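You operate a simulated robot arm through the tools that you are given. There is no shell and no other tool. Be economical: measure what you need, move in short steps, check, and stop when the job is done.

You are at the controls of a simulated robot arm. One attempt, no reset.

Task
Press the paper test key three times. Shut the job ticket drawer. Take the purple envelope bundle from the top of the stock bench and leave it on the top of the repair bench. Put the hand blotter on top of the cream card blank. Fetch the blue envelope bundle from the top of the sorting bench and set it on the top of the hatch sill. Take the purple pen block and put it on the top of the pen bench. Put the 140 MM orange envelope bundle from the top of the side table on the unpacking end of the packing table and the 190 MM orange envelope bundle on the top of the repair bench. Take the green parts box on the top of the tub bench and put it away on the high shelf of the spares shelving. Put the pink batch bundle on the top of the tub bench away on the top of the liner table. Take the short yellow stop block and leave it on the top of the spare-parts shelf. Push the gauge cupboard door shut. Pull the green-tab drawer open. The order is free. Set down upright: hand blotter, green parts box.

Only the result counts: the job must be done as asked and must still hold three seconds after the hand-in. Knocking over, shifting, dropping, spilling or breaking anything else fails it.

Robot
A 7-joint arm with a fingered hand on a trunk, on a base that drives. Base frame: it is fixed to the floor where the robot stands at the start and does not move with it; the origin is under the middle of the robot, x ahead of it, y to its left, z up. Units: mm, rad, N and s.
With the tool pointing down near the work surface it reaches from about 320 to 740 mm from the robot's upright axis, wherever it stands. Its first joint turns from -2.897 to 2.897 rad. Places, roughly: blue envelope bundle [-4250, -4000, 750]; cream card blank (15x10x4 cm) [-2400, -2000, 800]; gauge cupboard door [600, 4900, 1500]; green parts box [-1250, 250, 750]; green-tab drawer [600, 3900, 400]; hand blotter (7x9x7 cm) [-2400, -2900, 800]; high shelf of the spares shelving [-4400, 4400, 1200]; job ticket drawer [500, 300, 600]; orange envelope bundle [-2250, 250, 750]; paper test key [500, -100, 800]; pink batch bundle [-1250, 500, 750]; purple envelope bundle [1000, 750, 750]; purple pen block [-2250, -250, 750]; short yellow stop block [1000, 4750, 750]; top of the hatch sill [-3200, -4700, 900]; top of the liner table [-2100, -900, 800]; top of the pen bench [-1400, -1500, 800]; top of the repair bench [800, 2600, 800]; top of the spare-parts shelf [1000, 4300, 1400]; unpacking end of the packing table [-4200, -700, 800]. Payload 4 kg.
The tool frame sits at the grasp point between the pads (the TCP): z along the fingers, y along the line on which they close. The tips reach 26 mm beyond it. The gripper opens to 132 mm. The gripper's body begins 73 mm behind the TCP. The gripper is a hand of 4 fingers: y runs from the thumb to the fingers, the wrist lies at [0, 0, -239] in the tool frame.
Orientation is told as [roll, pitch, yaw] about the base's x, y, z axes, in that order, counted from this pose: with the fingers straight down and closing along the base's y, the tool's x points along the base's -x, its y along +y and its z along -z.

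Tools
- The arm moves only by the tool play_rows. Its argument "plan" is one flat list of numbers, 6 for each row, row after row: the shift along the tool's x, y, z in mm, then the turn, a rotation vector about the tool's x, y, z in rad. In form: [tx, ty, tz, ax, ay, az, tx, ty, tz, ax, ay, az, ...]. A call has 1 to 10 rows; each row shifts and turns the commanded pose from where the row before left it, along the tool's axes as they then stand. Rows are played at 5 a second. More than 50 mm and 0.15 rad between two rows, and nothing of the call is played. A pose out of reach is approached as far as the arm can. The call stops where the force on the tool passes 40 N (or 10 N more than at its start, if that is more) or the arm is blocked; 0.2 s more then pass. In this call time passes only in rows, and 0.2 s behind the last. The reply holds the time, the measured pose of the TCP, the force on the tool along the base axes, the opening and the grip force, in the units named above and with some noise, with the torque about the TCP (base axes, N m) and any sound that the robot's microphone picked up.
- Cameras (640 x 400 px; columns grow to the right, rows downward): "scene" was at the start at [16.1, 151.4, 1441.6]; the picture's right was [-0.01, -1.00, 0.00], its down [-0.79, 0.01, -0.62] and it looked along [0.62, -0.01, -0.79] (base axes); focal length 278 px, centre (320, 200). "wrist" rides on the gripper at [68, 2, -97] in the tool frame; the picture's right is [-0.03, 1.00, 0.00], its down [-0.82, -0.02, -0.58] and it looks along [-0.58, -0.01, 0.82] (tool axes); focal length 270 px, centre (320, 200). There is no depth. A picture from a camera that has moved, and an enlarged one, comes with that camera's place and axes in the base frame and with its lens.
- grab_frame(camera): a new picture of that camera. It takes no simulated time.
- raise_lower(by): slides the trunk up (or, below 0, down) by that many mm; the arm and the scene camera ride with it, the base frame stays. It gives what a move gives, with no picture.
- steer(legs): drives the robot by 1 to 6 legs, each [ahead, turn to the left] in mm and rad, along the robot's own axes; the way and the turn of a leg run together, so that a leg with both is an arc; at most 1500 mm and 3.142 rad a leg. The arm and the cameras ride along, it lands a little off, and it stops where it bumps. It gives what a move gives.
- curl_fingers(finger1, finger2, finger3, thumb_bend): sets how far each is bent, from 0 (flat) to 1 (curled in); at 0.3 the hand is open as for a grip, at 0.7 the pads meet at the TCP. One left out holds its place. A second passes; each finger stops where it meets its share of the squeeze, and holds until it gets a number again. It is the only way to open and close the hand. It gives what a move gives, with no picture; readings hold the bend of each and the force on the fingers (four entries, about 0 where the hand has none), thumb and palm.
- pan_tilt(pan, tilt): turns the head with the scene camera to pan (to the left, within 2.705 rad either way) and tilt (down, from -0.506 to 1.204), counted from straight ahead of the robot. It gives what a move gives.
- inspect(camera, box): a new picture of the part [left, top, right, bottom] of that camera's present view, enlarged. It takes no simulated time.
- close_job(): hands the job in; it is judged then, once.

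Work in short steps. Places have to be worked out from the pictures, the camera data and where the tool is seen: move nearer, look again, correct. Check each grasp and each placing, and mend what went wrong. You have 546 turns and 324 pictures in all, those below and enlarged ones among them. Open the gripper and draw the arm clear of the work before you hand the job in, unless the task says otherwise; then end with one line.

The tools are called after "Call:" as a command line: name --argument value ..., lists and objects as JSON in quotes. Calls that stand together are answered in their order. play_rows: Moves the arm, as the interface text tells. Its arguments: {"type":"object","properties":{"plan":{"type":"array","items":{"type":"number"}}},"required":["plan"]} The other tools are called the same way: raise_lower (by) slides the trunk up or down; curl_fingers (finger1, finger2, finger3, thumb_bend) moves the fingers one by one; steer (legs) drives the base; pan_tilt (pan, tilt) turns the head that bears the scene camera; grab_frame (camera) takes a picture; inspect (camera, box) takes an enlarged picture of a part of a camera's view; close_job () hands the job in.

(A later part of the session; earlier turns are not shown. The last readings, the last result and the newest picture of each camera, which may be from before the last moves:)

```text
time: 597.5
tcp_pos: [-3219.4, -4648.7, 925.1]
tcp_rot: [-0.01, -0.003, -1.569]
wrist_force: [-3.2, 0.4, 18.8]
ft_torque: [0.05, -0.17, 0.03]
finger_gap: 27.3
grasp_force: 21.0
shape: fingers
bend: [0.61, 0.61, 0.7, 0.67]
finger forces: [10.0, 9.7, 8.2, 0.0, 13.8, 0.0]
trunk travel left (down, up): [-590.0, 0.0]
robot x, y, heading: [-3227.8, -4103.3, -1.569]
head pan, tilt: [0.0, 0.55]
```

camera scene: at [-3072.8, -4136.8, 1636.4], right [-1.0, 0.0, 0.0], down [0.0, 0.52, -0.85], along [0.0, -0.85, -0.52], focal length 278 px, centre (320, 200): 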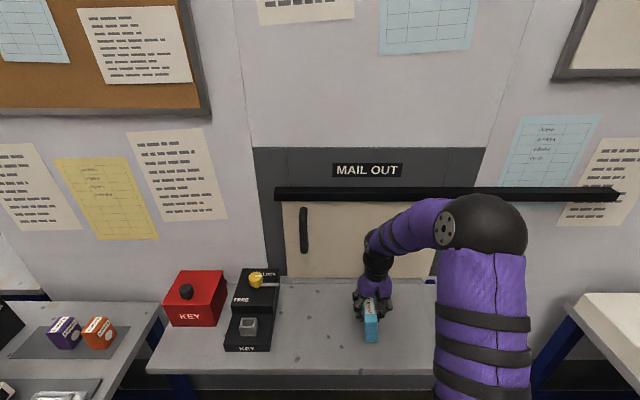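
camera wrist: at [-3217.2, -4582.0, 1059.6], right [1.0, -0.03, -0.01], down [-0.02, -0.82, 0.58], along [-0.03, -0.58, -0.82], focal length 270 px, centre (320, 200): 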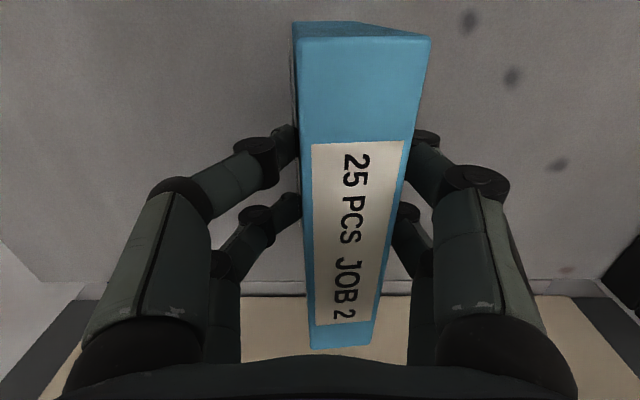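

Firmly seated on the sill. Releasing and lifting.

Call:
play_rows --plan '[0, 0, -4, 0, 0, 0]'

Call:
curl_fingers --finger1 0.45 --finger2 0.45 --finger3 0.45 --thumb_bend 0.45

Call:
play_rows --plan '[0, 0, -40, 0, 0, 0, 0, 0, -48, 0, 0, 0, 0, 0, -48, 0, 0, 0]'

Call:
grab_frame --camera "wrist"

```text
time: 597.9
tcp_pos: [-3219.7, -4648.3, 928.4]
tcp_rot: [-0.011, 0.004, -1.573]
wrist_force: [0.0, -0.5, 0.9]
ft_torque: [0.0, -0.06, 0.01]
finger_gap: 27.3
grasp_force: 18.3
shape: fingers
bend: [0.59, 0.6, 0.7, 0.67]
finger forces: [9.3, 9.1, 6.9, 0.0, 11.4, 0.0]
trunk travel left (down, up): [-590.0, 0.0]
robot x, y, heading: [-3226.3, -4103.1, -1.572]
head pan, tilt: [0.0, 0.55]
```

```text
time: 598.9
tcp_pos: [-3220.3, -4647.6, 928.1]
tcp_rot: [-0.013, -0.001, -1.573]
wrist_force: [1.1, 0.3, 0.6]
ft_torque: [0.02, -0.03, 0.02]
finger_gap: 82.1
grasp_force: 0.0
shape: fingers
bend: [0.45, 0.45, 0.45, 0.45]
finger forces: [0.0, 0.0, 0.0, 0.0, 0.0, 0.0]
trunk travel left (down, up): [-590.0, 0.0]
robot x, y, heading: [-3229.2, -4107.7, -1.572]
head pan, tilt: [0.0, 0.55]
```

```text
time: 599.7
tcp_pos: [-3218.3, -4648.6, 1066.3]
tcp_rot: [-0.014, 0.0, -1.572]
wrist_force: [-0.1, 0.7, -0.4]
ft_torque: [0.07, -0.02, -0.02]
finger_gap: 82.4
grasp_force: 0.0
shape: fingers
bend: [0.45, 0.45, 0.45, 0.45]
finger forces: [0.0, 0.0, 0.1, 0.0, 0.0, 0.1]
trunk travel left (down, up): [-590.0, 0.0]
robot x, y, heading: [-3229.3, -4104.6, -1.573]
head pan, tilt: [0.0, 0.55]
```

```text
169 pictures are left
camera wrist: at [-3215.7, -4580.3, 1163.8], right [1.0, -0.03, -0.01], down [-0.02, -0.82, 0.58], along [-0.02, -0.58, -0.82], focal length 270 px, centre (320, 200)
```

wrist: 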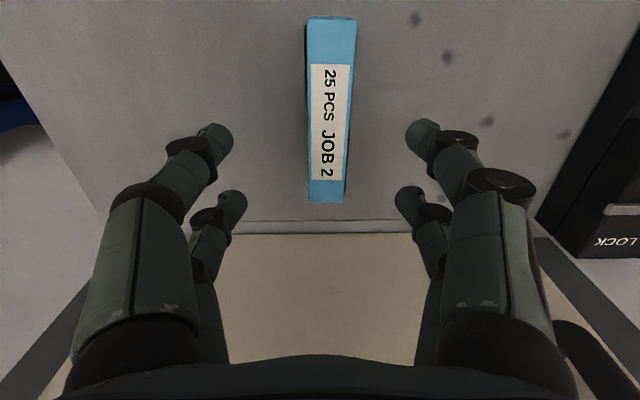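

Blue bundle stands on the sill. Next the hand blotter near (-2415,-2926): retract, reverse north, and face the east bench.

Call:
play_rows --plan '[45, 0, 0, 0, 0, 0, 45, 0, 0, 0, 0, 0, 45, 0, 0, 0, 0, 0]'

Call:
steer --legs '[[-1180, 0], [0, 1.573], [280, 0]]'

Call:
pan_tilt --pan -0.1 --tilt 0.75

Call:
grab_frame --camera "scene"

Call:
grab_frame --camera "wrist"

```text
time: 600.5
tcp_pos: [-3218.7, -4512.3, 1064.6]
tcp_rot: [-0.012, 0.0, -1.571]
wrist_force: [-0.3, -0.1, 0.0]
ft_torque: [0.01, 0.01, 0.01]
finger_gap: 82.5
grasp_force: 0.1
shape: fingers
bend: [0.45, 0.45, 0.45, 0.45]
finger forces: [0.1, 0.1, 0.0, 0.0, 0.1, 0.0]
trunk travel left (down, up): [-590.0, 0.0]
robot x, y, heading: [-3221.9, -4104.6, -1.569]
head pan, tilt: [0.0, 0.55]
```

```text
time: 611.9
tcp_pos: [-2539.1, -2915.3, 1065.6]
tcp_rot: [-0.013, -0.001, -0.01]
wrist_force: [-0.1, -0.6, 0.4]
ft_torque: [-0.01, -0.04, -0.02]
finger_gap: 82.6
grasp_force: 0.2
shape: fingers
bend: [0.45, 0.45, 0.45, 0.45]
finger forces: [0.1, 0.1, 0.0, 0.1, 0.0, 0.0]
trunk travel left (down, up): [-590.0, 0.0]
robot x, y, heading: [-2947.0, -2921.9, -0.011]
head pan, tilt: [0.0, 0.55]
```

```text
time: 612.6
tcp_pos: [-2539.1, -2916.0, 1064.5]
tcp_rot: [-0.012, -0.002, -0.01]
wrist_force: [0.0, -0.3, -0.2]
ft_torque: [-0.02, -0.03, 0.0]
finger_gap: 82.4
grasp_force: 0.1
shape: fingers
bend: [0.45, 0.45, 0.45, 0.45]
finger forces: [0.0, 0.0, 0.0, 0.0, 0.0, 0.0]
trunk travel left (down, up): [-590.0, 0.0]
robot x, y, heading: [-2944.3, -2919.4, -0.011]
head pan, tilt: [-0.099, 0.75]
```

```text
168 pictures are left
camera scene: at [-2921.5, -2775.9, 1619.1], right [-0.11, -0.99, 0.0], down [-0.68, 0.08, -0.73], along [0.73, -0.08, -0.68], focal length 278 px, centre (320, 200)
```

scene: 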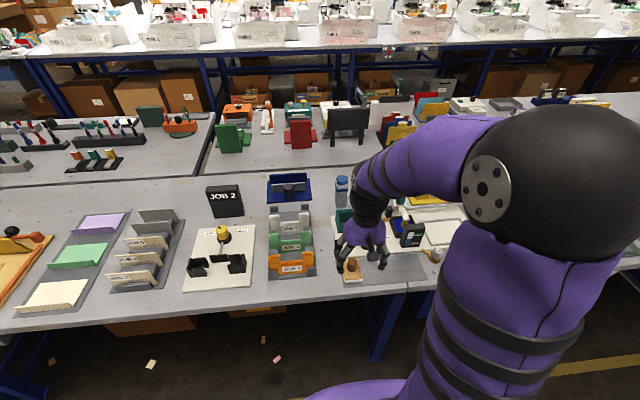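

```text
167 pictures are left
camera wrist: at [-2607.1, -2913.0, 1163.0], right [0.04, 1.0, -0.01], down [0.82, -0.02, 0.58], along [0.58, -0.03, -0.82], focal length 270 px, centre (320, 200)
```

wrist: 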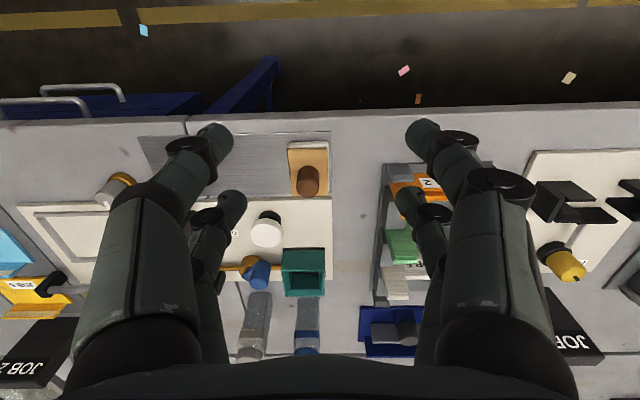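

The cream blank is at about (-2394,-2006) and the blotter (wood with brown knob) is just ahead. Zooming on the blotter.

Call:
inspect --camera "wrist" --box '[250, 110, 390, 220]'

Call:
inspect --camera "scene" --box '[310, 200, 450, 310]'

Call:
inspect --camera "scene" --box '[0, 190, 200, 330]'

```text
3.64 times, centred on (320, 165) of wrist
camera zoom: at [-2607.1, -2913.0, 1163.0], right [0.04, 1.0, -0.01], down [0.82, -0.02, 0.58], along [0.58, -0.03, -0.82], focal length 983 px, centre (320, 327)
```

zoom: 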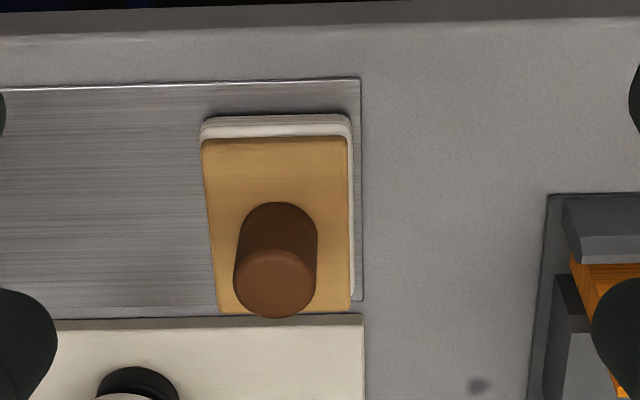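

```text
3.64 times, centred on (380, 255) of scene
camera zoom: at [-2921.5, -2775.9, 1619.1], right [-0.11, -0.99, 0.0], down [-0.68, 0.08, -0.73], along [0.73, -0.08, -0.68], focal length 1012 px, centre (102, 0)
```

zoom: 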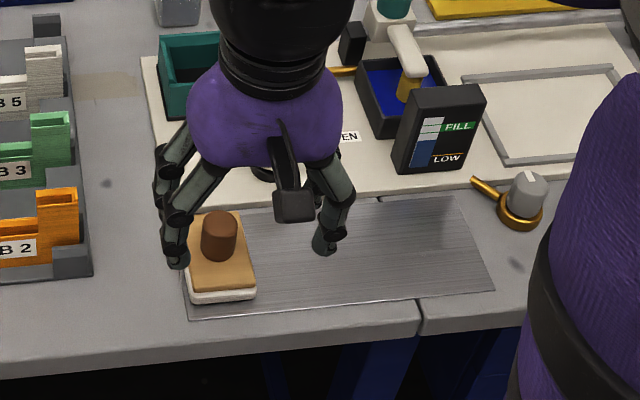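

```text
2.86 times, centred on (100, 260) of scene
camera zoom: at [-2921.5, -2775.9, 1619.1], right [-0.11, -0.99, 0.0], down [-0.68, 0.08, -0.73], along [0.73, -0.08, -0.68], focal length 796 px, centre (949, 29)
```

zoom: 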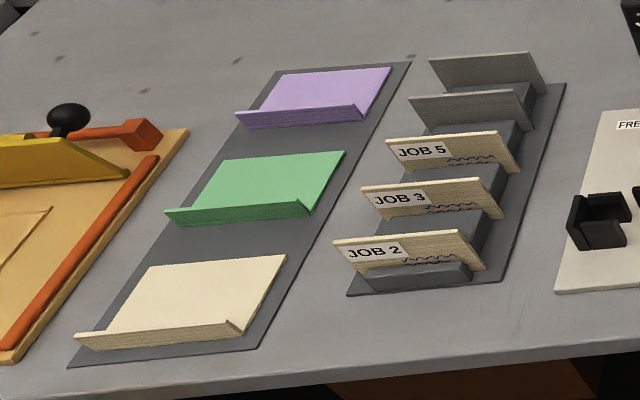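

Blotter: base ≈60–70 mm wide centred (-2401,-2940), knob on top to z≈850. I'll grip its base along y; moving above with a wider opening.

Call:
curl_fingers --finger1 0.4 --finger2 0.4 --finger3 0.4 --thumb_bend 0.4

Call:
play_rows --plan '[-46, -8, 0, 0, 0, 0, -46, -8, 0, 0, 0, 0, -46, -8, 0, 0, 0, 0, 0, 0, 45, 0, 0, 0, 0, 0, 45, 0, 0, 0, 0, 0, 40, 0, 0, 0]'

Call:
grab_frame --camera "wrist"

Call:
inspect --camera "scene" --box '[300, 190, 460, 320]'

```text
time: 613.6
tcp_pos: [-2538.2, -2915.6, 1065.5]
tcp_rot: [-0.013, 0.001, -0.008]
wrist_force: [-0.4, -0.4, 0.3]
ft_torque: [0.03, 0.01, 0.0]
finger_gap: 99.5
grasp_force: 0.1
shape: fingers
bend: [0.4, 0.4, 0.4, 0.4]
finger forces: [0.0, 0.0, 0.0, 0.1, 0.0, 0.0]
trunk travel left (down, up): [-590.0, 0.0]
robot x, y, heading: [-2946.1, -2922.2, -0.011]
head pan, tilt: [-0.099, 0.75]
```

```text
time: 615.0
tcp_pos: [-2400.6, -2942.9, 934.4]
tcp_rot: [-0.011, -0.001, -0.012]
wrist_force: [0.3, -0.7, 0.5]
ft_torque: [-0.01, 0.03, 0.0]
finger_gap: 99.4
grasp_force: 0.0
shape: fingers
bend: [0.4, 0.4, 0.4, 0.4]
finger forces: [0.0, 0.1, 0.0, 0.1, 0.0, 0.1]
trunk travel left (down, up): [-590.0, 0.0]
robot x, y, heading: [-2949.1, -2917.3, -0.016]
head pan, tilt: [-0.099, 0.75]
```

```text
163 pictures are left
camera wrist: at [-2468.8, -2939.9, 1033.1], right [0.04, 1.0, -0.01], down [0.82, -0.02, 0.58], along [0.58, -0.03, -0.82], focal length 270 px, centre (320, 200)
```

wrist: 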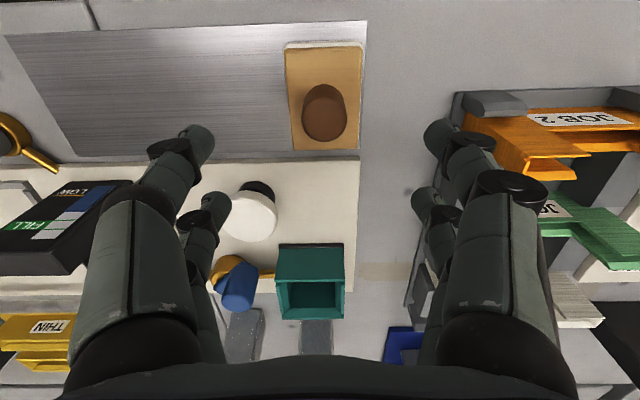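

```text
3.08 times, centred on (380, 255) of scene
camera zoom: at [-2921.0, -2775.9, 1619.1], right [-0.11, -0.99, 0.0], down [-0.68, 0.08, -0.73], along [0.73, -0.08, -0.68], focal length 857 px, centre (135, 31)
```

zoom: 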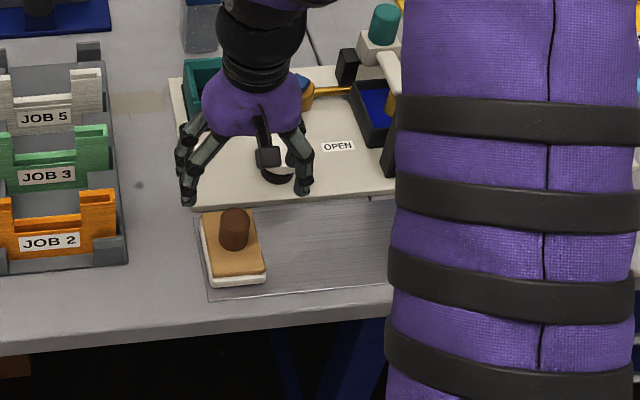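

Centred over the blotter. Descending to z≈817 and closing on its base.

Call:
play_rows --plan '[3, 2, 45, 0, 0, 0, 0, 0, 45, 0, 0, 0, 0, 0, 24, 0, 0, 0]'

Call:
grab_frame --camera "wrist"

```text
time: 615.9
tcp_pos: [-2403.1, -2942.2, 820.4]
tcp_rot: [-0.014, -0.001, -0.012]
wrist_force: [0.1, -1.0, -0.1]
ft_torque: [0.01, -0.02, -0.01]
finger_gap: 99.4
grasp_force: 0.1
shape: fingers
bend: [0.4, 0.4, 0.4, 0.4]
finger forces: [0.0, 0.1, 0.1, 0.0, 0.0, 0.0]
trunk travel left (down, up): [-590.0, 0.0]
robot x, y, heading: [-2946.6, -2919.1, -0.012]
head pan, tilt: [-0.099, 0.75]
```

```text
161 pictures are left
camera wrist: at [-2471.8, -2939.2, 918.6], right [0.04, 1.0, -0.01], down [0.82, -0.02, 0.58], along [0.58, -0.03, -0.82], focal length 270 px, centre (320, 200)
```

wrist: 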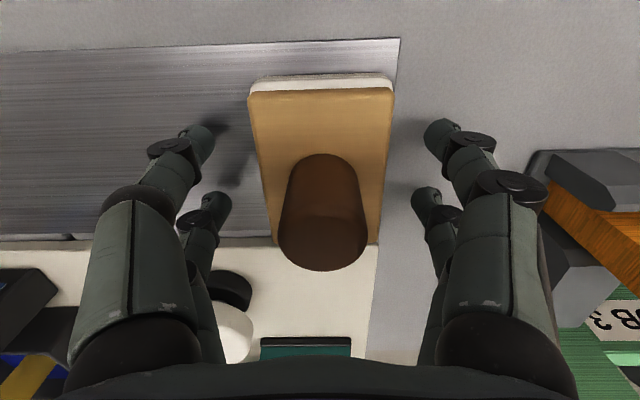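

Base is centred between the fingers. Close now.

Call:
play_rows --plan '[0, 0, 4, 0, 0, 0]'

Call:
curl_fingers --finger1 0.7 --finger2 0.7 --finger3 0.7 --thumb_bend 0.7

Call:
play_rows --plan '[0, 0, -15, 0, 0, 0, 0, 0, -20, 0, 0, 0]'

Call:
grab_frame --camera "wrist"

Call:
inspect --camera "scene" --box '[300, 190, 460, 320]'

```text
time: 616.2
tcp_pos: [-2403.7, -2942.3, 817.8]
tcp_rot: [-0.011, 0.0, -0.012]
wrist_force: [0.7, 0.4, 0.4]
ft_torque: [-0.02, 0.03, 0.01]
finger_gap: 99.3
grasp_force: 0.0
shape: fingers
bend: [0.4, 0.4, 0.4, 0.4]
finger forces: [0.0, 0.0, 0.1, 0.1, 0.0, 0.1]
trunk travel left (down, up): [-590.0, 0.0]
robot x, y, heading: [-2946.1, -2919.9, -0.011]
head pan, tilt: [-0.099, 0.75]
```

```text
time: 617.2
tcp_pos: [-2402.6, -2942.8, 816.5]
tcp_rot: [-0.011, 0.0, -0.011]
wrist_force: [0.0, 0.0, -0.1]
ft_torque: [0.04, -0.03, 0.02]
finger_gap: 57.5
grasp_force: 20.4
shape: fingers
bend: [0.48, 0.48, 0.57, 0.62]
finger forces: [9.9, 9.7, 6.5, 0.1, 13.8, 0.1]
trunk travel left (down, up): [-590.0, 0.0]
robot x, y, heading: [-2943.9, -2921.5, -0.015]
head pan, tilt: [-0.099, 0.75]
```

```text
time: 617.9
tcp_pos: [-2403.8, -2941.6, 852.5]
tcp_rot: [-0.011, 0.0, -0.009]
wrist_force: [-0.8, -0.8, -0.5]
ft_torque: [-0.03, 0.01, -0.01]
finger_gap: 57.4
grasp_force: 19.9
shape: fingers
bend: [0.48, 0.48, 0.57, 0.62]
finger forces: [10.1, 10.0, 6.3, 0.0, 13.7, 0.1]
trunk travel left (down, up): [-590.0, 0.0]
robot x, y, heading: [-2949.1, -2919.4, -0.011]
head pan, tilt: [-0.099, 0.75]
```

```text
160 pictures are left
camera wrist: at [-2472.0, -2939.1, 950.6], right [0.04, 1.0, -0.01], down [0.82, -0.02, 0.58], along [0.58, -0.03, -0.82], focal length 270 px, centre (320, 200)
```

wrist: 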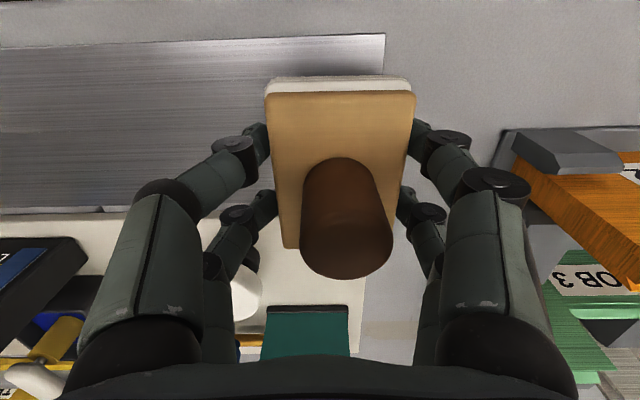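

```text
3.08 times, centred on (380, 255) of scene
camera zoom: at [-2921.6, -2775.9, 1619.0], right [-0.11, -0.99, 0.0], down [-0.68, 0.08, -0.73], along [0.73, -0.08, -0.68], focal length 857 px, centre (135, 31)
```

zoom: 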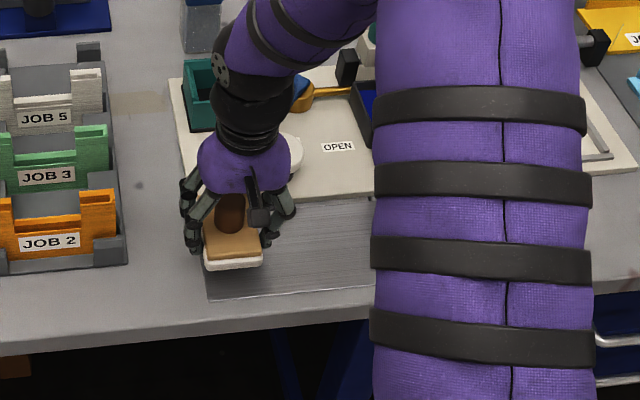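

Blotter lifted level. Raise, retract, and drive north to the cream blank at y≈-2006.

Call:
play_rows --plan '[0, 0, -45, 0, 0, 0, 0, 0, -45, 0, 0, 0, 0, 0, -45, 0, 0, 0, 0, 0, -45, 0, 0, 0, 45, 0, 0, 0, 0, 0, 45, 0, 0, 0, 0, 0]'

Call:
steer --legs '[[-150, 0], [0, 1.583], [915, 0], [0, -1.571], [150, 0]]'

Call:
pan_tilt --pan 0.1 --tilt 0.8

Call:
grab_frame --camera "scene"

Call:
grab_frame --camera "wrist"

```text
time: 619.2
tcp_pos: [-2495.6, -2938.6, 1033.2]
tcp_rot: [-0.012, -0.003, -0.013]
wrist_force: [-0.7, 0.0, -1.0]
ft_torque: [0.01, 0.01, 0.0]
finger_gap: 57.3
grasp_force: 19.7
shape: fingers
bend: [0.48, 0.48, 0.57, 0.62]
finger forces: [10.1, 9.9, 6.3, 0.0, 13.6, 0.0]
trunk travel left (down, up): [-590.0, 0.0]
robot x, y, heading: [-2945.1, -2920.3, -0.012]
head pan, tilt: [-0.099, 0.75]
```

```text
time: 633.7
tcp_pos: [-2503.1, -2020.8, 1032.2]
tcp_rot: [-0.014, 0.0, -0.011]
wrist_force: [-0.3, 0.1, -2.3]
ft_torque: [0.02, 0.02, -0.02]
finger_gap: 57.5
grasp_force: 20.0
shape: fingers
bend: [0.48, 0.48, 0.57, 0.62]
finger forces: [10.1, 9.9, 6.3, 0.0, 13.5, 0.1]
trunk travel left (down, up): [-590.0, 0.0]
robot x, y, heading: [-2950.8, -2001.4, -0.003]
head pan, tilt: [-0.099, 0.75]
```

```text
time: 634.5
tcp_pos: [-2503.0, -2021.2, 1031.2]
tcp_rot: [-0.012, -0.001, -0.01]
wrist_force: [0.0, 1.0, -1.3]
ft_torque: [-0.01, 0.01, 0.02]
finger_gap: 57.2
grasp_force: 19.8
shape: fingers
bend: [0.48, 0.48, 0.57, 0.62]
finger forces: [10.0, 9.9, 6.3, 0.1, 13.6, 0.0]
trunk travel left (down, up): [-590.0, 0.0]
robot x, y, heading: [-2953.9, -2004.6, -0.006]
head pan, tilt: [0.099, 0.799]
```

```text
158 pictures are left
camera scene: at [-2931.9, -1842.3, 1615.1], right [0.09, -1.0, 0.0], down [-0.71, -0.07, -0.7], along [0.69, 0.06, -0.72], focal length 278 px, centre (320, 200)
```

scene: 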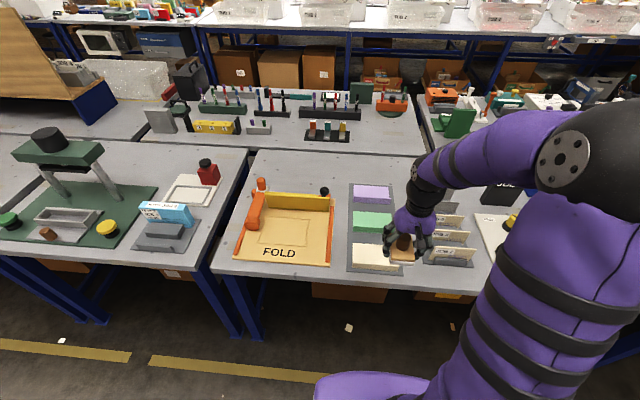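

```text
157 pictures are left
camera wrist: at [-2570.8, -2018.1, 1129.7], right [0.04, 1.0, -0.01], down [0.82, -0.02, 0.58], along [0.58, -0.03, -0.82], focal length 270 px, centre (320, 200)
```

wrist: 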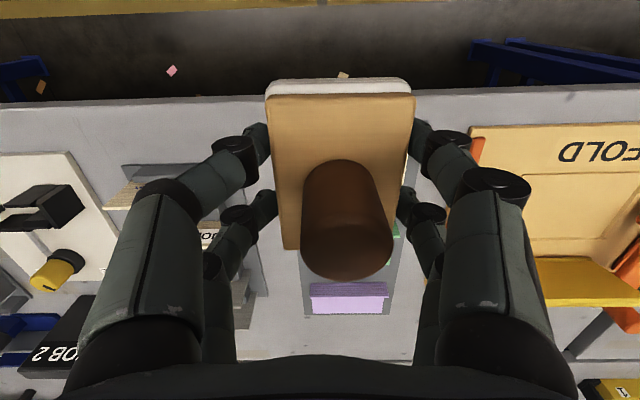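

Call:
inspect --camera "scene" --box '[330, 170, 480, 290]'

```text
3.33 times, centred on (405, 230) of scene
camera zoom: at [-2931.9, -1842.3, 1615.1], right [0.09, -1.0, 0.0], down [-0.71, -0.07, -0.7], along [0.69, 0.06, -0.72], focal length 928 px, centre (37, 100)
```

zoom: 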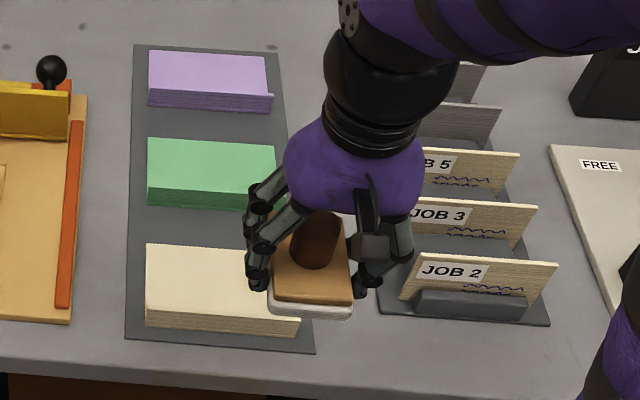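

Cream blank: x≈-2433…-2363, y≈-1904…-2054, top z≈820. I'll move over its centre and lower to z≈875.

Call:
play_rows --plan '[-35, 14, 0, 0, 0, 0, -35, 14, 0, 0, 0, 0, -35, 14, 0, 0, 0, 0, 0, 0, 45, 0, 0, 0, 0, 0, 45, 0, 0, 0, 0, 0, 45, 0, 0, 0]'

Call:
grab_frame --camera "wrist"

Call:
inspect --camera "scene" --box '[330, 170, 480, 290]'

```text
time: 635.9
tcp_pos: [-2396.0, -1981.9, 895.2]
tcp_rot: [-0.012, -0.001, -0.01]
wrist_force: [-0.7, -0.2, 0.1]
ft_torque: [-0.03, -0.02, -0.02]
finger_gap: 57.2
grasp_force: 19.9
shape: fingers
bend: [0.48, 0.48, 0.57, 0.63]
finger forces: [10.1, 10.0, 6.2, 0.0, 13.6, 0.0]
trunk travel left (down, up): [-590.0, 0.0]
robot x, y, heading: [-2953.0, -2004.4, -0.01]
head pan, tilt: [0.099, 0.799]
```

```text
155 pictures are left
camera wrist: at [-2464.8, -1978.5, 993.4], right [0.04, 1.0, -0.01], down [0.82, -0.02, 0.58], along [0.58, -0.03, -0.82], focal length 270 px, centre (320, 200)
```

wrist: 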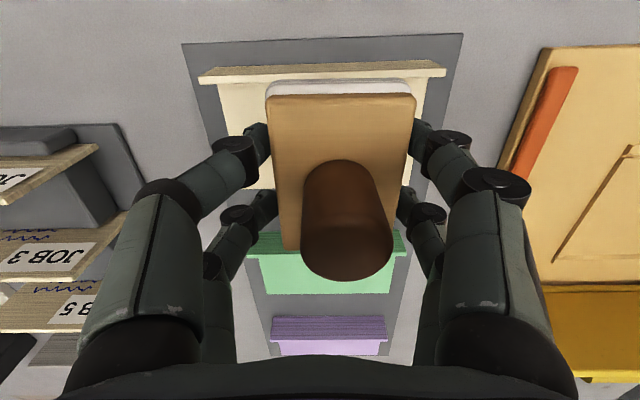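

```text
3.33 times, centred on (405, 230) of scene
camera zoom: at [-2931.4, -1842.3, 1615.1], right [0.09, -1.0, 0.0], down [-0.71, -0.07, -0.7], along [0.69, 0.06, -0.72], focal length 928 px, centre (37, 100)
```

zoom: 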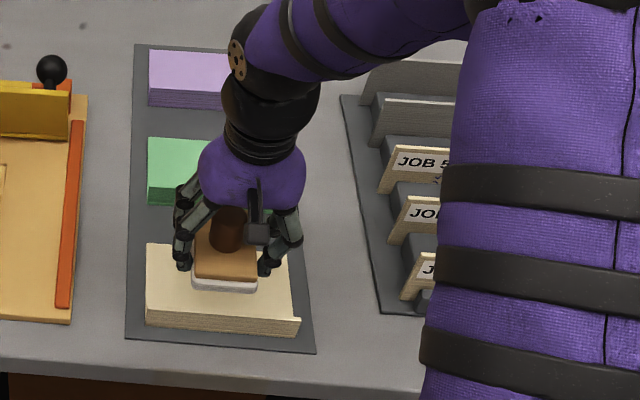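

Aligned over the blank. Lowering to contact.

Call:
play_rows --plan '[0, 0, 20, 0, 0, 0, 0, 0, 10, 0, 0, 0]'

Call:
play_rows --plan '[0, 0, 4, 0, 0, 0, 0, 0, 4, 0, 0, 0]'

```text
time: 636.5
tcp_pos: [-2397.0, -1982.2, 865.8]
tcp_rot: [-0.012, -0.001, -0.009]
wrist_force: [0.8, -0.1, -0.7]
ft_torque: [0.02, 0.02, -0.03]
finger_gap: 57.5
grasp_force: 20.0
shape: fingers
bend: [0.48, 0.48, 0.57, 0.63]
finger forces: [10.0, 9.8, 6.2, 0.1, 13.6, 0.0]
trunk travel left (down, up): [-590.0, 0.0]
robot x, y, heading: [-2957.1, -1998.8, -0.004]
head pan, tilt: [0.099, 0.799]
```

```text
time: 637.0
tcp_pos: [-2396.3, -1982.2, 858.3]
tcp_rot: [-0.014, 0.0, -0.011]
wrist_force: [0.8, 0.2, -1.4]
ft_torque: [0.02, 0.0, 0.0]
finger_gap: 57.4
grasp_force: 20.2
shape: fingers
bend: [0.48, 0.48, 0.57, 0.63]
finger forces: [10.0, 9.9, 6.1, 0.1, 13.6, 0.0]
trunk travel left (down, up): [-590.0, 0.0]
robot x, y, heading: [-2951.1, -2001.6, -0.005]
head pan, tilt: [0.099, 0.799]
```

Call:
play_rows --plan '[0, 0, 3, 0, 0, 0, 0, 0, 3, 0, 0, 0]'

Call:
grab_frame --camera "wrist"

```text
time: 637.6
tcp_pos: [-2396.7, -1982.4, 850.9]
tcp_rot: [-0.012, 0.0, -0.011]
wrist_force: [-0.6, 0.7, -0.9]
ft_torque: [-0.02, -0.01, 0.01]
finger_gap: 57.3
grasp_force: 19.9
shape: fingers
bend: [0.48, 0.48, 0.57, 0.63]
finger forces: [10.0, 9.9, 6.1, 0.0, 13.6, 0.1]
trunk travel left (down, up): [-590.0, 0.0]
robot x, y, heading: [-2956.3, -2000.8, -0.01]
head pan, tilt: [0.099, 0.799]
```

```text
153 pictures are left
camera wrist: at [-2465.1, -1979.3, 949.8], right [0.04, 1.0, -0.01], down [0.82, -0.02, 0.58], along [0.58, -0.03, -0.82], focal length 270 px, centre (320, 200)
```

wrist: 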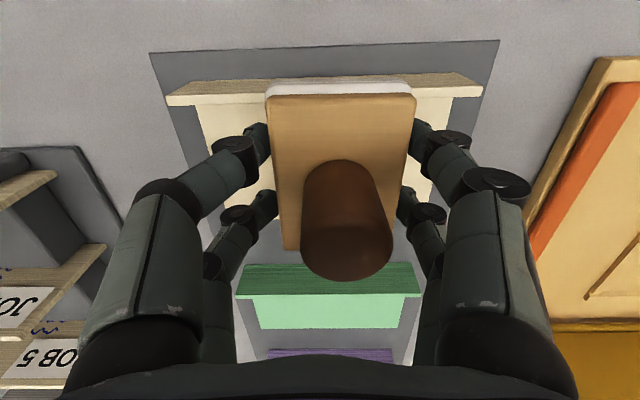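

Not yet touching; cream top seems ~810. I'll shift 4 mm inward and continue down.

Call:
play_rows --plan '[-4, 0, 3, 0, 0, 0, 0, 0, 3, 0, 0, 0]'

Call:
play_rows --plan '[0, 0, 3, 0, 0, 0, 0, 0, 3, 0, 0, 0]'

```text
time: 638.2
tcp_pos: [-2392.2, -1981.0, 846.0]
tcp_rot: [-0.014, -0.003, -0.012]
wrist_force: [0.0, -2.4, 6.8]
ft_torque: [0.23, 0.29, 0.07]
finger_gap: 57.3
grasp_force: 20.1
shape: fingers
bend: [0.48, 0.48, 0.57, 0.63]
finger forces: [9.7, 9.9, 6.0, 0.0, 15.0, 0.1]
trunk travel left (down, up): [-590.0, 0.0]
robot x, y, heading: [-2955.2, -2000.3, -0.007]
head pan, tilt: [0.099, 0.799]
```

```text
time: 638.9
tcp_pos: [-2394.1, -1982.6, 840.2]
tcp_rot: [-0.012, -0.001, -0.012]
wrist_force: [2.4, -2.8, 12.0]
ft_torque: [0.0, 0.4, 0.07]
finger_gap: 57.2
grasp_force: 21.5
shape: fingers
bend: [0.48, 0.47, 0.57, 0.64]
finger forces: [10.0, 10.1, 5.8, 0.0, 16.7, 0.0]
trunk travel left (down, up): [-590.0, 0.0]
robot x, y, heading: [-2956.6, -2001.7, -0.011]
head pan, tilt: [0.099, 0.799]
```

Resting on the blank. I'll ease up 3 mm and open gently, then lift.

Call:
play_rows --plan '[0, 0, -4, 0, 0, 0]'

Call:
curl_fingers --finger1 0.42 --finger2 0.42 --finger3 0.46 --thumb_bend 0.46

Call:
grab_frame --camera "wrist"

```text
time: 639.2
tcp_pos: [-2393.9, -1982.9, 843.6]
tcp_rot: [-0.012, 0.003, -0.011]
wrist_force: [-0.5, -0.1, 1.0]
ft_torque: [0.04, 0.05, 0.03]
finger_gap: 57.4
grasp_force: 20.1
shape: fingers
bend: [0.48, 0.47, 0.57, 0.64]
finger forces: [10.1, 10.0, 6.0, 0.1, 14.6, 0.1]
trunk travel left (down, up): [-590.0, 0.0]
robot x, y, heading: [-2954.4, -2000.9, -0.003]
head pan, tilt: [0.099, 0.799]
```

```text
time: 640.2
tcp_pos: [-2394.4, -1981.7, 844.3]
tcp_rot: [-0.012, 0.001, -0.011]
wrist_force: [0.1, -0.7, -0.8]
ft_torque: [0.0, 0.0, 0.03]
finger_gap: 85.9
grasp_force: 0.1
shape: fingers
bend: [0.42, 0.42, 0.46, 0.46]
finger forces: [0.0, 0.0, 0.0, 0.1, 0.1, 0.0]
trunk travel left (down, up): [-590.0, 0.0]
robot x, y, heading: [-2954.5, -2002.5, -0.006]
head pan, tilt: [0.099, 0.799]
```

```text
152 pictures are left
camera wrist: at [-2461.4, -1979.6, 942.2], right [0.04, 1.0, -0.01], down [0.82, -0.02, 0.58], along [0.58, -0.03, -0.82], focal length 270 px, centre (320, 200)
```

wrist: 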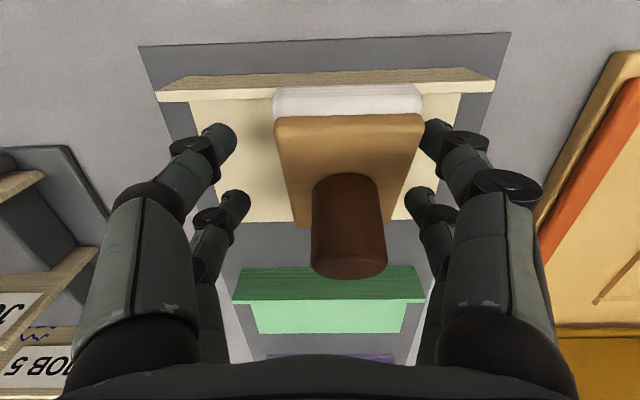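

The blotter looks slightly tilted. I'll check with the scene camera before retreating.

Call:
inspect --camera "scene" --box '[350, 210, 440, 280]'

```text
5.71 times, centred on (395, 245) of scene
camera zoom: at [-2931.9, -1842.3, 1615.0], right [0.09, -1.0, 0.0], down [-0.71, -0.07, -0.7], along [0.69, 0.06, -0.72], focal length 1591 px, centre (-109, -57)
```

zoom: 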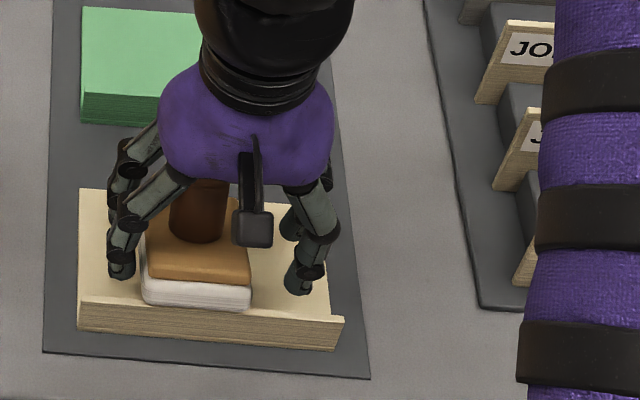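

There seems to be a raised lip along the blank's front edge under the blotter's near end. I'll raise the hand for a clear look.

Call:
play_rows --plan '[0, 0, -45, 0, 0, 0, 0, 0, -45, 0, 0, 0, 30, 0, -35, 0, 0, 0]'

Call:
inspect --camera "wrist" --box '[220, 60, 420, 260]'

Call:
inspect --camera "scene" --box '[350, 190, 450, 280]'

```text
time: 641.0
tcp_pos: [-2423.3, -1980.1, 969.0]
tcp_rot: [-0.013, -0.001, -0.011]
wrist_force: [-0.1, 0.0, 0.1]
ft_torque: [-0.01, 0.0, 0.02]
finger_gap: 85.8
grasp_force: 0.1
shape: fingers
bend: [0.42, 0.42, 0.46, 0.46]
finger forces: [0.1, 0.0, 0.1, 0.0, 0.0, 0.0]
trunk travel left (down, up): [-590.0, 0.0]
robot x, y, heading: [-2954.7, -2006.0, -0.009]
head pan, tilt: [0.099, 0.799]
```

```text
2.00 times, centred on (320, 160) of wrist
camera zoom: at [-2491.9, -1977.3, 1067.1], right [0.04, 1.0, -0.01], down [0.82, -0.02, 0.58], along [0.58, -0.03, -0.82], focal length 541 px, centre (320, 280)
```

zoom: 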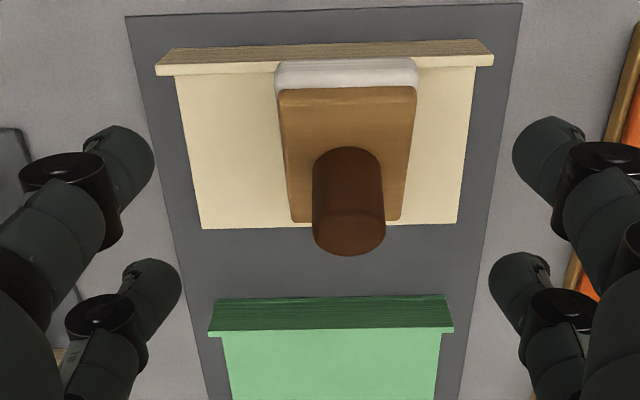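

```text
4.44 times, centred on (400, 235) of scene
camera zoom: at [-2932.4, -1842.2, 1615.0], right [0.09, -1.0, 0.0], down [-0.71, -0.07, -0.7], along [0.69, 0.06, -0.72], focal length 1237 px, centre (-36, 44)
```

zoom: 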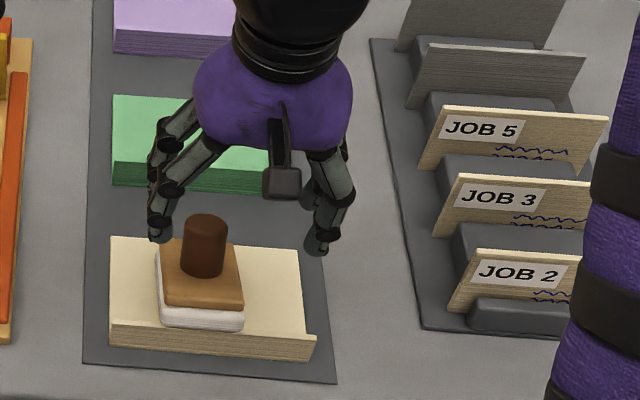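

The blank is a thin card (z≈787) with a raised front lip (≈816), and the blotter's near end sits on the lip. I'll re-grasp it with the hand pitched ~0.35 and place it ~19 mm further in. First edge the base forward for reach.

Call:
steer --legs '[[60, 0]]'

Call:
play_rows --plan '[0, 0, 0, 0, 0.117, 0, 0, 0, 0, 0, 0.117, 0, 0, 0, 0, 0, 0.116, 0]'

Call:
grab_frame --camera "wrist"

Call:
inspect --camera "scene" --box '[330, 190, 450, 300]'

```text
time: 642.0
tcp_pos: [-2363.1, -1981.8, 967.9]
tcp_rot: [-0.013, 0.0, -0.01]
wrist_force: [0.1, -0.5, -0.5]
ft_torque: [0.03, 0.01, 0.03]
finger_gap: 85.9
grasp_force: 0.1
shape: fingers
bend: [0.42, 0.42, 0.46, 0.46]
finger forces: [0.0, 0.0, 0.1, 0.1, 0.0, 0.1]
trunk travel left (down, up): [-590.0, 0.0]
robot x, y, heading: [-2896.9, -2005.2, -0.007]
head pan, tilt: [0.099, 0.799]
```

```text
time: 642.8
tcp_pos: [-2362.3, -1981.1, 968.2]
tcp_rot: [-0.014, 0.351, -0.015]
wrist_force: [0.0, -0.6, 0.0]
ft_torque: [0.0, 0.0, -0.02]
finger_gap: 85.9
grasp_force: 0.1
shape: fingers
bend: [0.42, 0.42, 0.46, 0.46]
finger forces: [0.0, 0.1, 0.0, 0.0, 0.0, 0.0]
trunk travel left (down, up): [-590.0, 0.0]
robot x, y, heading: [-2895.7, -2003.7, -0.007]
head pan, tilt: [0.099, 0.799]
```

```text
148 pictures are left
camera wrist: at [-2393.2, -1977.7, 1084.5], right [0.03, 1.0, -0.02], down [0.96, -0.03, 0.26], along [0.26, -0.03, -0.96], focal length 270 px, centre (320, 200)
```

wrist: 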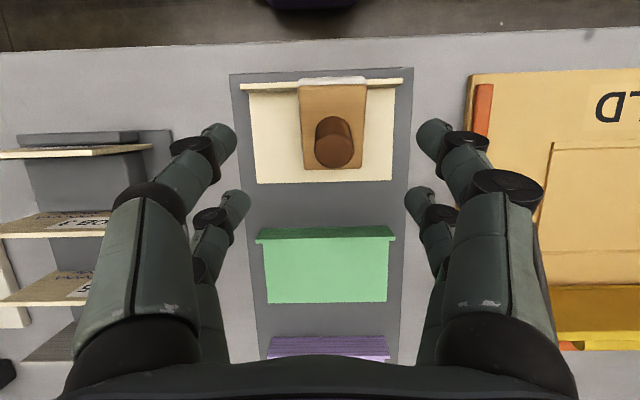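

```text
3.64 times, centred on (390, 245) of scene
camera zoom: at [-2871.3, -1842.6, 1615.0], right [0.09, -1.0, 0.0], down [-0.71, -0.07, -0.7], along [0.69, 0.06, -0.72], focal length 1012 px, centre (66, 36)
```

zoom: 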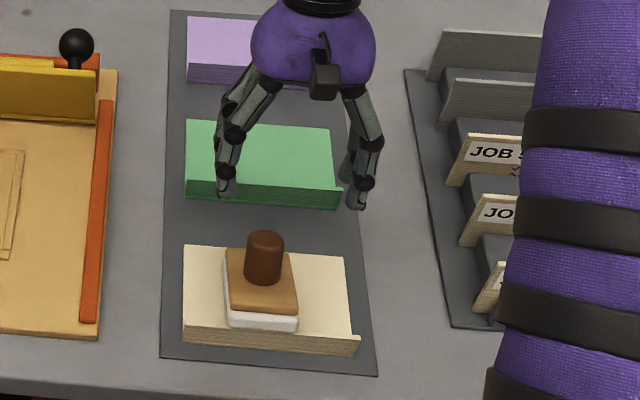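

Blotter pose: wood top centre ≈(-2388,-1971,820), tilt ~0.37. I'll approach along the tilted axis.

Call:
play_rows --plan '[-26, 10, 34, 0, 0, 0, 0, 0, 40, 0, 0, 0, 0, 0, 20, 0, 0, 0]'

Call:
grab_frame --camera "wrist"

Call:
inspect --camera "scene" --box '[350, 210, 440, 290]'

```text
time: 643.6
tcp_pos: [-2371.1, -1970.9, 871.4]
tcp_rot: [-0.012, 0.349, -0.013]
wrist_force: [0.6, 0.6, 0.5]
ft_torque: [0.03, 0.0, 0.0]
finger_gap: 85.9
grasp_force: 0.1
shape: fingers
bend: [0.42, 0.42, 0.46, 0.46]
finger forces: [0.0, 0.1, 0.0, 0.0, 0.0, 0.0]
trunk travel left (down, up): [-590.0, 0.0]
robot x, y, heading: [-2894.6, -1999.2, -0.004]
head pan, tilt: [0.099, 0.799]
```

```text
146 pictures are left
camera wrist: at [-2401.5, -1969.2, 987.0], right [0.03, 1.0, -0.02], down [0.96, -0.03, 0.26], along [0.26, -0.03, -0.96], focal length 270 px, centre (320, 200)
```

wrist: 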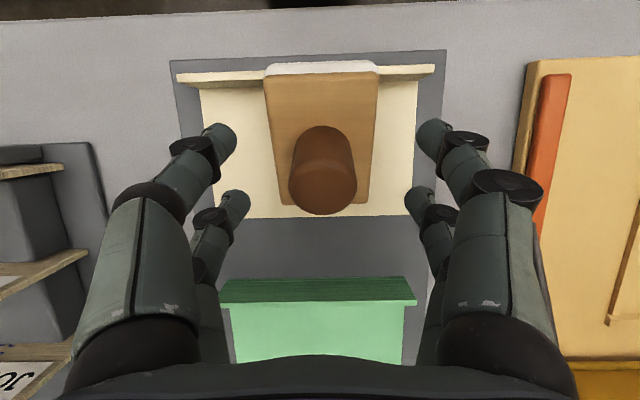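

```text
5.00 times, centred on (395, 250) of scene
camera zoom: at [-2871.7, -1842.9, 1615.1], right [0.09, -1.0, 0.0], down [-0.71, -0.07, -0.7], along [0.69, 0.06, -0.72], focal length 1392 px, centre (-55, -50)
```

zoom: 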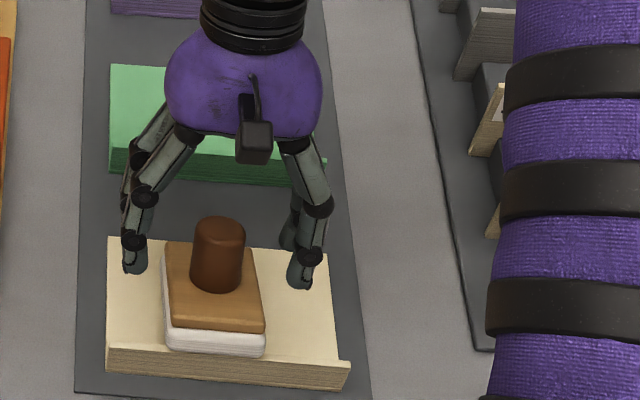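

The view matches the correct grasp geometry. Advance 38 mm along the tool axis and close.

Call:
play_rows --plan '[0, 0, 20, 0, 0, 0, 0, 0, 17, 0, 0, 0]'

Call:
curl_fingers --finger1 0.7 --finger2 0.7 --finger3 0.7 --thumb_bend 0.7

Call:
play_rows --plan '[0, 0, -20, 0, 0, 0, 0, 0, -20, 0, 0, 0]'

Call:
grab_frame --camera "wrist"

```text
time: 644.2
tcp_pos: [-2384.4, -1973.0, 836.3]
tcp_rot: [-0.012, 0.349, -0.015]
wrist_force: [-0.2, -0.6, -0.4]
ft_torque: [0.01, -0.02, 0.0]
finger_gap: 86.0
grasp_force: 0.0
shape: fingers
bend: [0.42, 0.42, 0.46, 0.46]
finger forces: [0.0, 0.0, 0.1, 0.0, 0.0, 0.0]
trunk travel left (down, up): [-590.0, 0.0]
robot x, y, heading: [-2893.3, -1998.3, -0.003]
head pan, tilt: [0.099, 0.799]
```

```text
time: 645.2
tcp_pos: [-2383.0, -1972.2, 837.1]
tcp_rot: [-0.012, 0.351, -0.013]
wrist_force: [-0.3, -0.9, 0.7]
ft_torque: [0.0, -0.01, 0.02]
finger_gap: 57.2
grasp_force: 19.2
shape: fingers
bend: [0.47, 0.47, 0.58, 0.63]
finger forces: [9.7, 9.5, 6.4, 0.0, 12.8, 0.0]
trunk travel left (down, up): [-590.0, 0.0]
robot x, y, heading: [-2893.8, -2005.2, -0.008]
head pan, tilt: [0.099, 0.799]
```

```text
time: 645.8
tcp_pos: [-2370.2, -1973.4, 875.5]
tcp_rot: [-0.012, 0.349, -0.015]
wrist_force: [0.8, -0.5, -1.5]
ft_torque: [0.01, -0.03, 0.0]
finger_gap: 57.5
grasp_force: 18.8
shape: fingers
bend: [0.47, 0.47, 0.58, 0.63]
finger forces: [9.6, 9.6, 6.3, 0.1, 12.8, 0.0]
trunk travel left (down, up): [-590.0, 0.0]
robot x, y, heading: [-2897.0, -2004.7, -0.007]
head pan, tilt: [0.099, 0.799]
```

```text
144 pictures are left
camera wrist: at [-2400.6, -1970.0, 990.2], right [0.03, 1.0, -0.02], down [0.96, -0.03, 0.26], along [0.26, -0.03, -0.96], focal length 270 px, centre (320, 200)
```

wrist: 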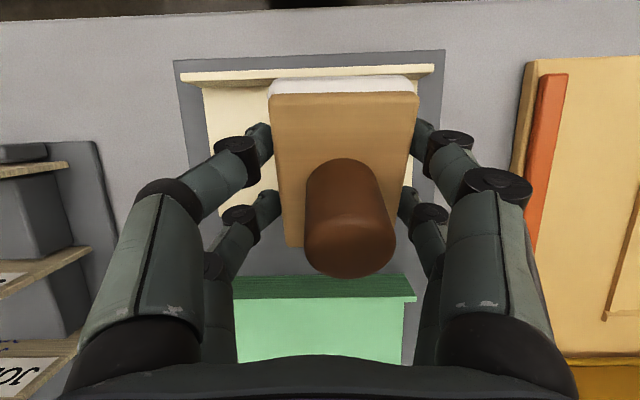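

Blotter re-gripped. Rotate the hand back to vertical and check alignment above the card.

Call:
play_rows --plan '[0, 0, -25, 0, -0.117, 0, 0, 0, 0, 0, -0.117, 0, 0, 0, 0, 0, -0.116, 0]'

Call:
grab_frame --camera "wrist"

Call:
inspect --camera "scene" --box '[350, 210, 440, 290]'

```text
time: 646.6
tcp_pos: [-2359.6, -1971.3, 898.2]
tcp_rot: [-0.011, -0.002, -0.01]
wrist_force: [0.4, -0.6, -0.9]
ft_torque: [-0.01, 0.02, 0.01]
finger_gap: 57.4
grasp_force: 19.2
shape: fingers
bend: [0.47, 0.47, 0.58, 0.63]
finger forces: [9.6, 9.5, 6.2, 0.0, 12.8, 0.0]
trunk travel left (down, up): [-590.0, 0.0]
robot x, y, heading: [-2895.3, -1998.3, -0.005]
head pan, tilt: [0.099, 0.799]
```

```text
143 pictures are left
camera wrist: at [-2428.8, -1969.0, 995.5], right [0.04, 1.0, -0.01], down [0.81, -0.02, 0.58], along [0.58, -0.03, -0.82], focal length 270 px, centre (320, 200)
```

wrist: 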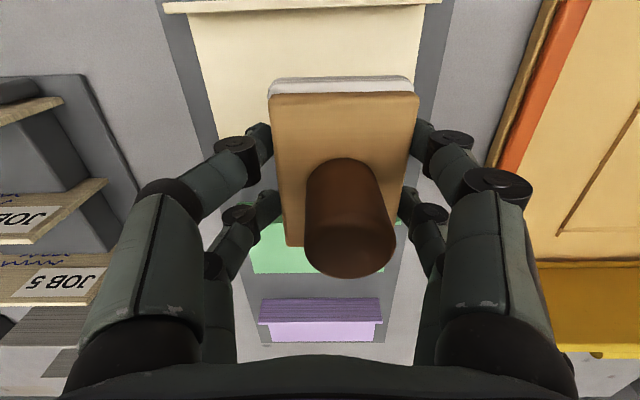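

```text
5.00 times, centred on (395, 250) of scene
camera zoom: at [-2871.5, -1842.6, 1615.0], right [0.09, -1.0, 0.0], down [-0.71, -0.07, -0.7], along [0.69, 0.06, -0.72], focal length 1392 px, centre (-55, -50)
```

zoom: 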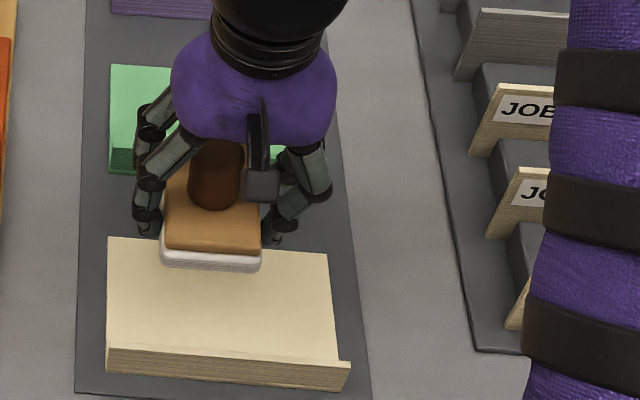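

Card surface spans x≈-2427…-2334, y -1905…-2054. I'll shift to x=-2376 and lower in stages.

Call:
play_rows --plan '[16.5, -7, 0, 0, 0, 0, 0, 0, 30, 0, 0, 0, 0, 0, 25, 0, 0, 0]'

Call:
grab_frame --camera "wrist"

Call:
inspect --camera "scene" --box '[350, 210, 440, 290]'

```text
time: 647.4
tcp_pos: [-2377.4, -1979.8, 842.6]
tcp_rot: [-0.012, -0.001, -0.01]
wrist_force: [-0.7, -0.5, -0.5]
ft_torque: [0.0, -0.04, -0.01]
finger_gap: 57.6
grasp_force: 19.1
shape: fingers
bend: [0.47, 0.47, 0.58, 0.63]
finger forces: [9.6, 9.5, 6.3, 0.0, 12.8, 0.0]
trunk travel left (down, up): [-590.0, 0.0]
robot x, y, heading: [-2894.2, -2000.5, -0.012]
head pan, tilt: [0.099, 0.799]
```

```text
141 pictures are left
camera wrist: at [-2444.8, -1975.9, 941.2], right [0.04, 1.0, -0.01], down [0.82, -0.02, 0.58], along [0.58, -0.03, -0.82], focal length 270 px, centre (320, 200)
```

wrist: 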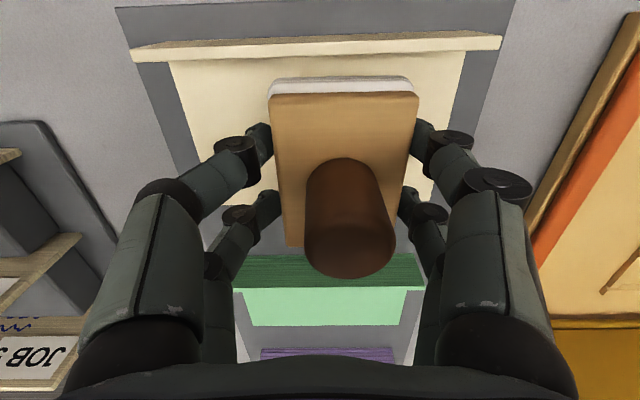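

```text
5.00 times, centred on (395, 250) of scene
camera zoom: at [-2871.0, -1842.7, 1615.1], right [0.09, -1.0, 0.0], down [-0.71, -0.07, -0.7], along [0.69, 0.06, -0.72], focal length 1392 px, centre (-55, -50)
```

zoom: 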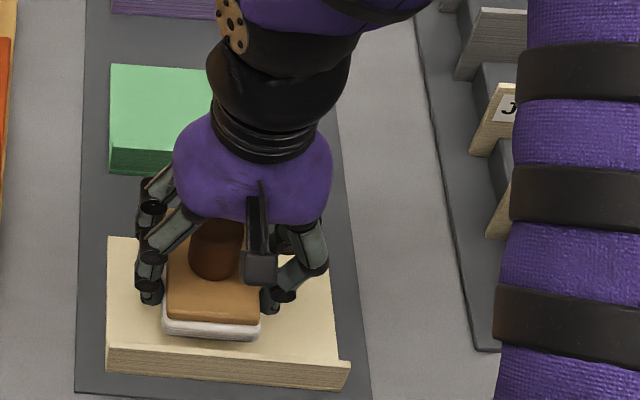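

Clear of the lip. Lower until contact.

Call:
play_rows --plan '[0, 0, 7, 0, 0, 0, 0, 0, 6, 0, 0, 0]'

Call:
play_rows --plan '[0, 0, 4, 0, 0, 0, 0, 0, 4, 0, 0, 0]'

```text
time: 648.0
tcp_pos: [-2377.8, -1977.7, 830.2]
tcp_rot: [-0.012, 0.0, -0.011]
wrist_force: [1.4, 0.5, -0.4]
ft_torque: [-0.03, 0.02, 0.04]
finger_gap: 57.3
grasp_force: 19.6
shape: fingers
bend: [0.47, 0.47, 0.58, 0.63]
finger forces: [9.6, 9.5, 6.2, 0.1, 12.9, 0.0]
trunk travel left (down, up): [-590.0, 0.0]
robot x, y, heading: [-2893.5, -2002.9, -0.015]
head pan, tilt: [0.099, 0.799]
```

```text
time: 648.6
tcp_pos: [-2376.8, -1978.1, 821.6]
tcp_rot: [-0.013, -0.003, -0.011]
wrist_force: [-1.8, -0.7, 9.7]
ft_torque: [0.41, -0.07, 0.04]
finger_gap: 57.5
grasp_force: 19.2
shape: fingers
bend: [0.47, 0.47, 0.59, 0.63]
finger forces: [9.3, 9.2, 6.8, 0.0, 12.6, 0.0]
trunk travel left (down, up): [-590.0, 0.0]
robot x, y, heading: [-2897.2, -2002.3, -0.009]
head pan, tilt: [0.099, 0.799]
```

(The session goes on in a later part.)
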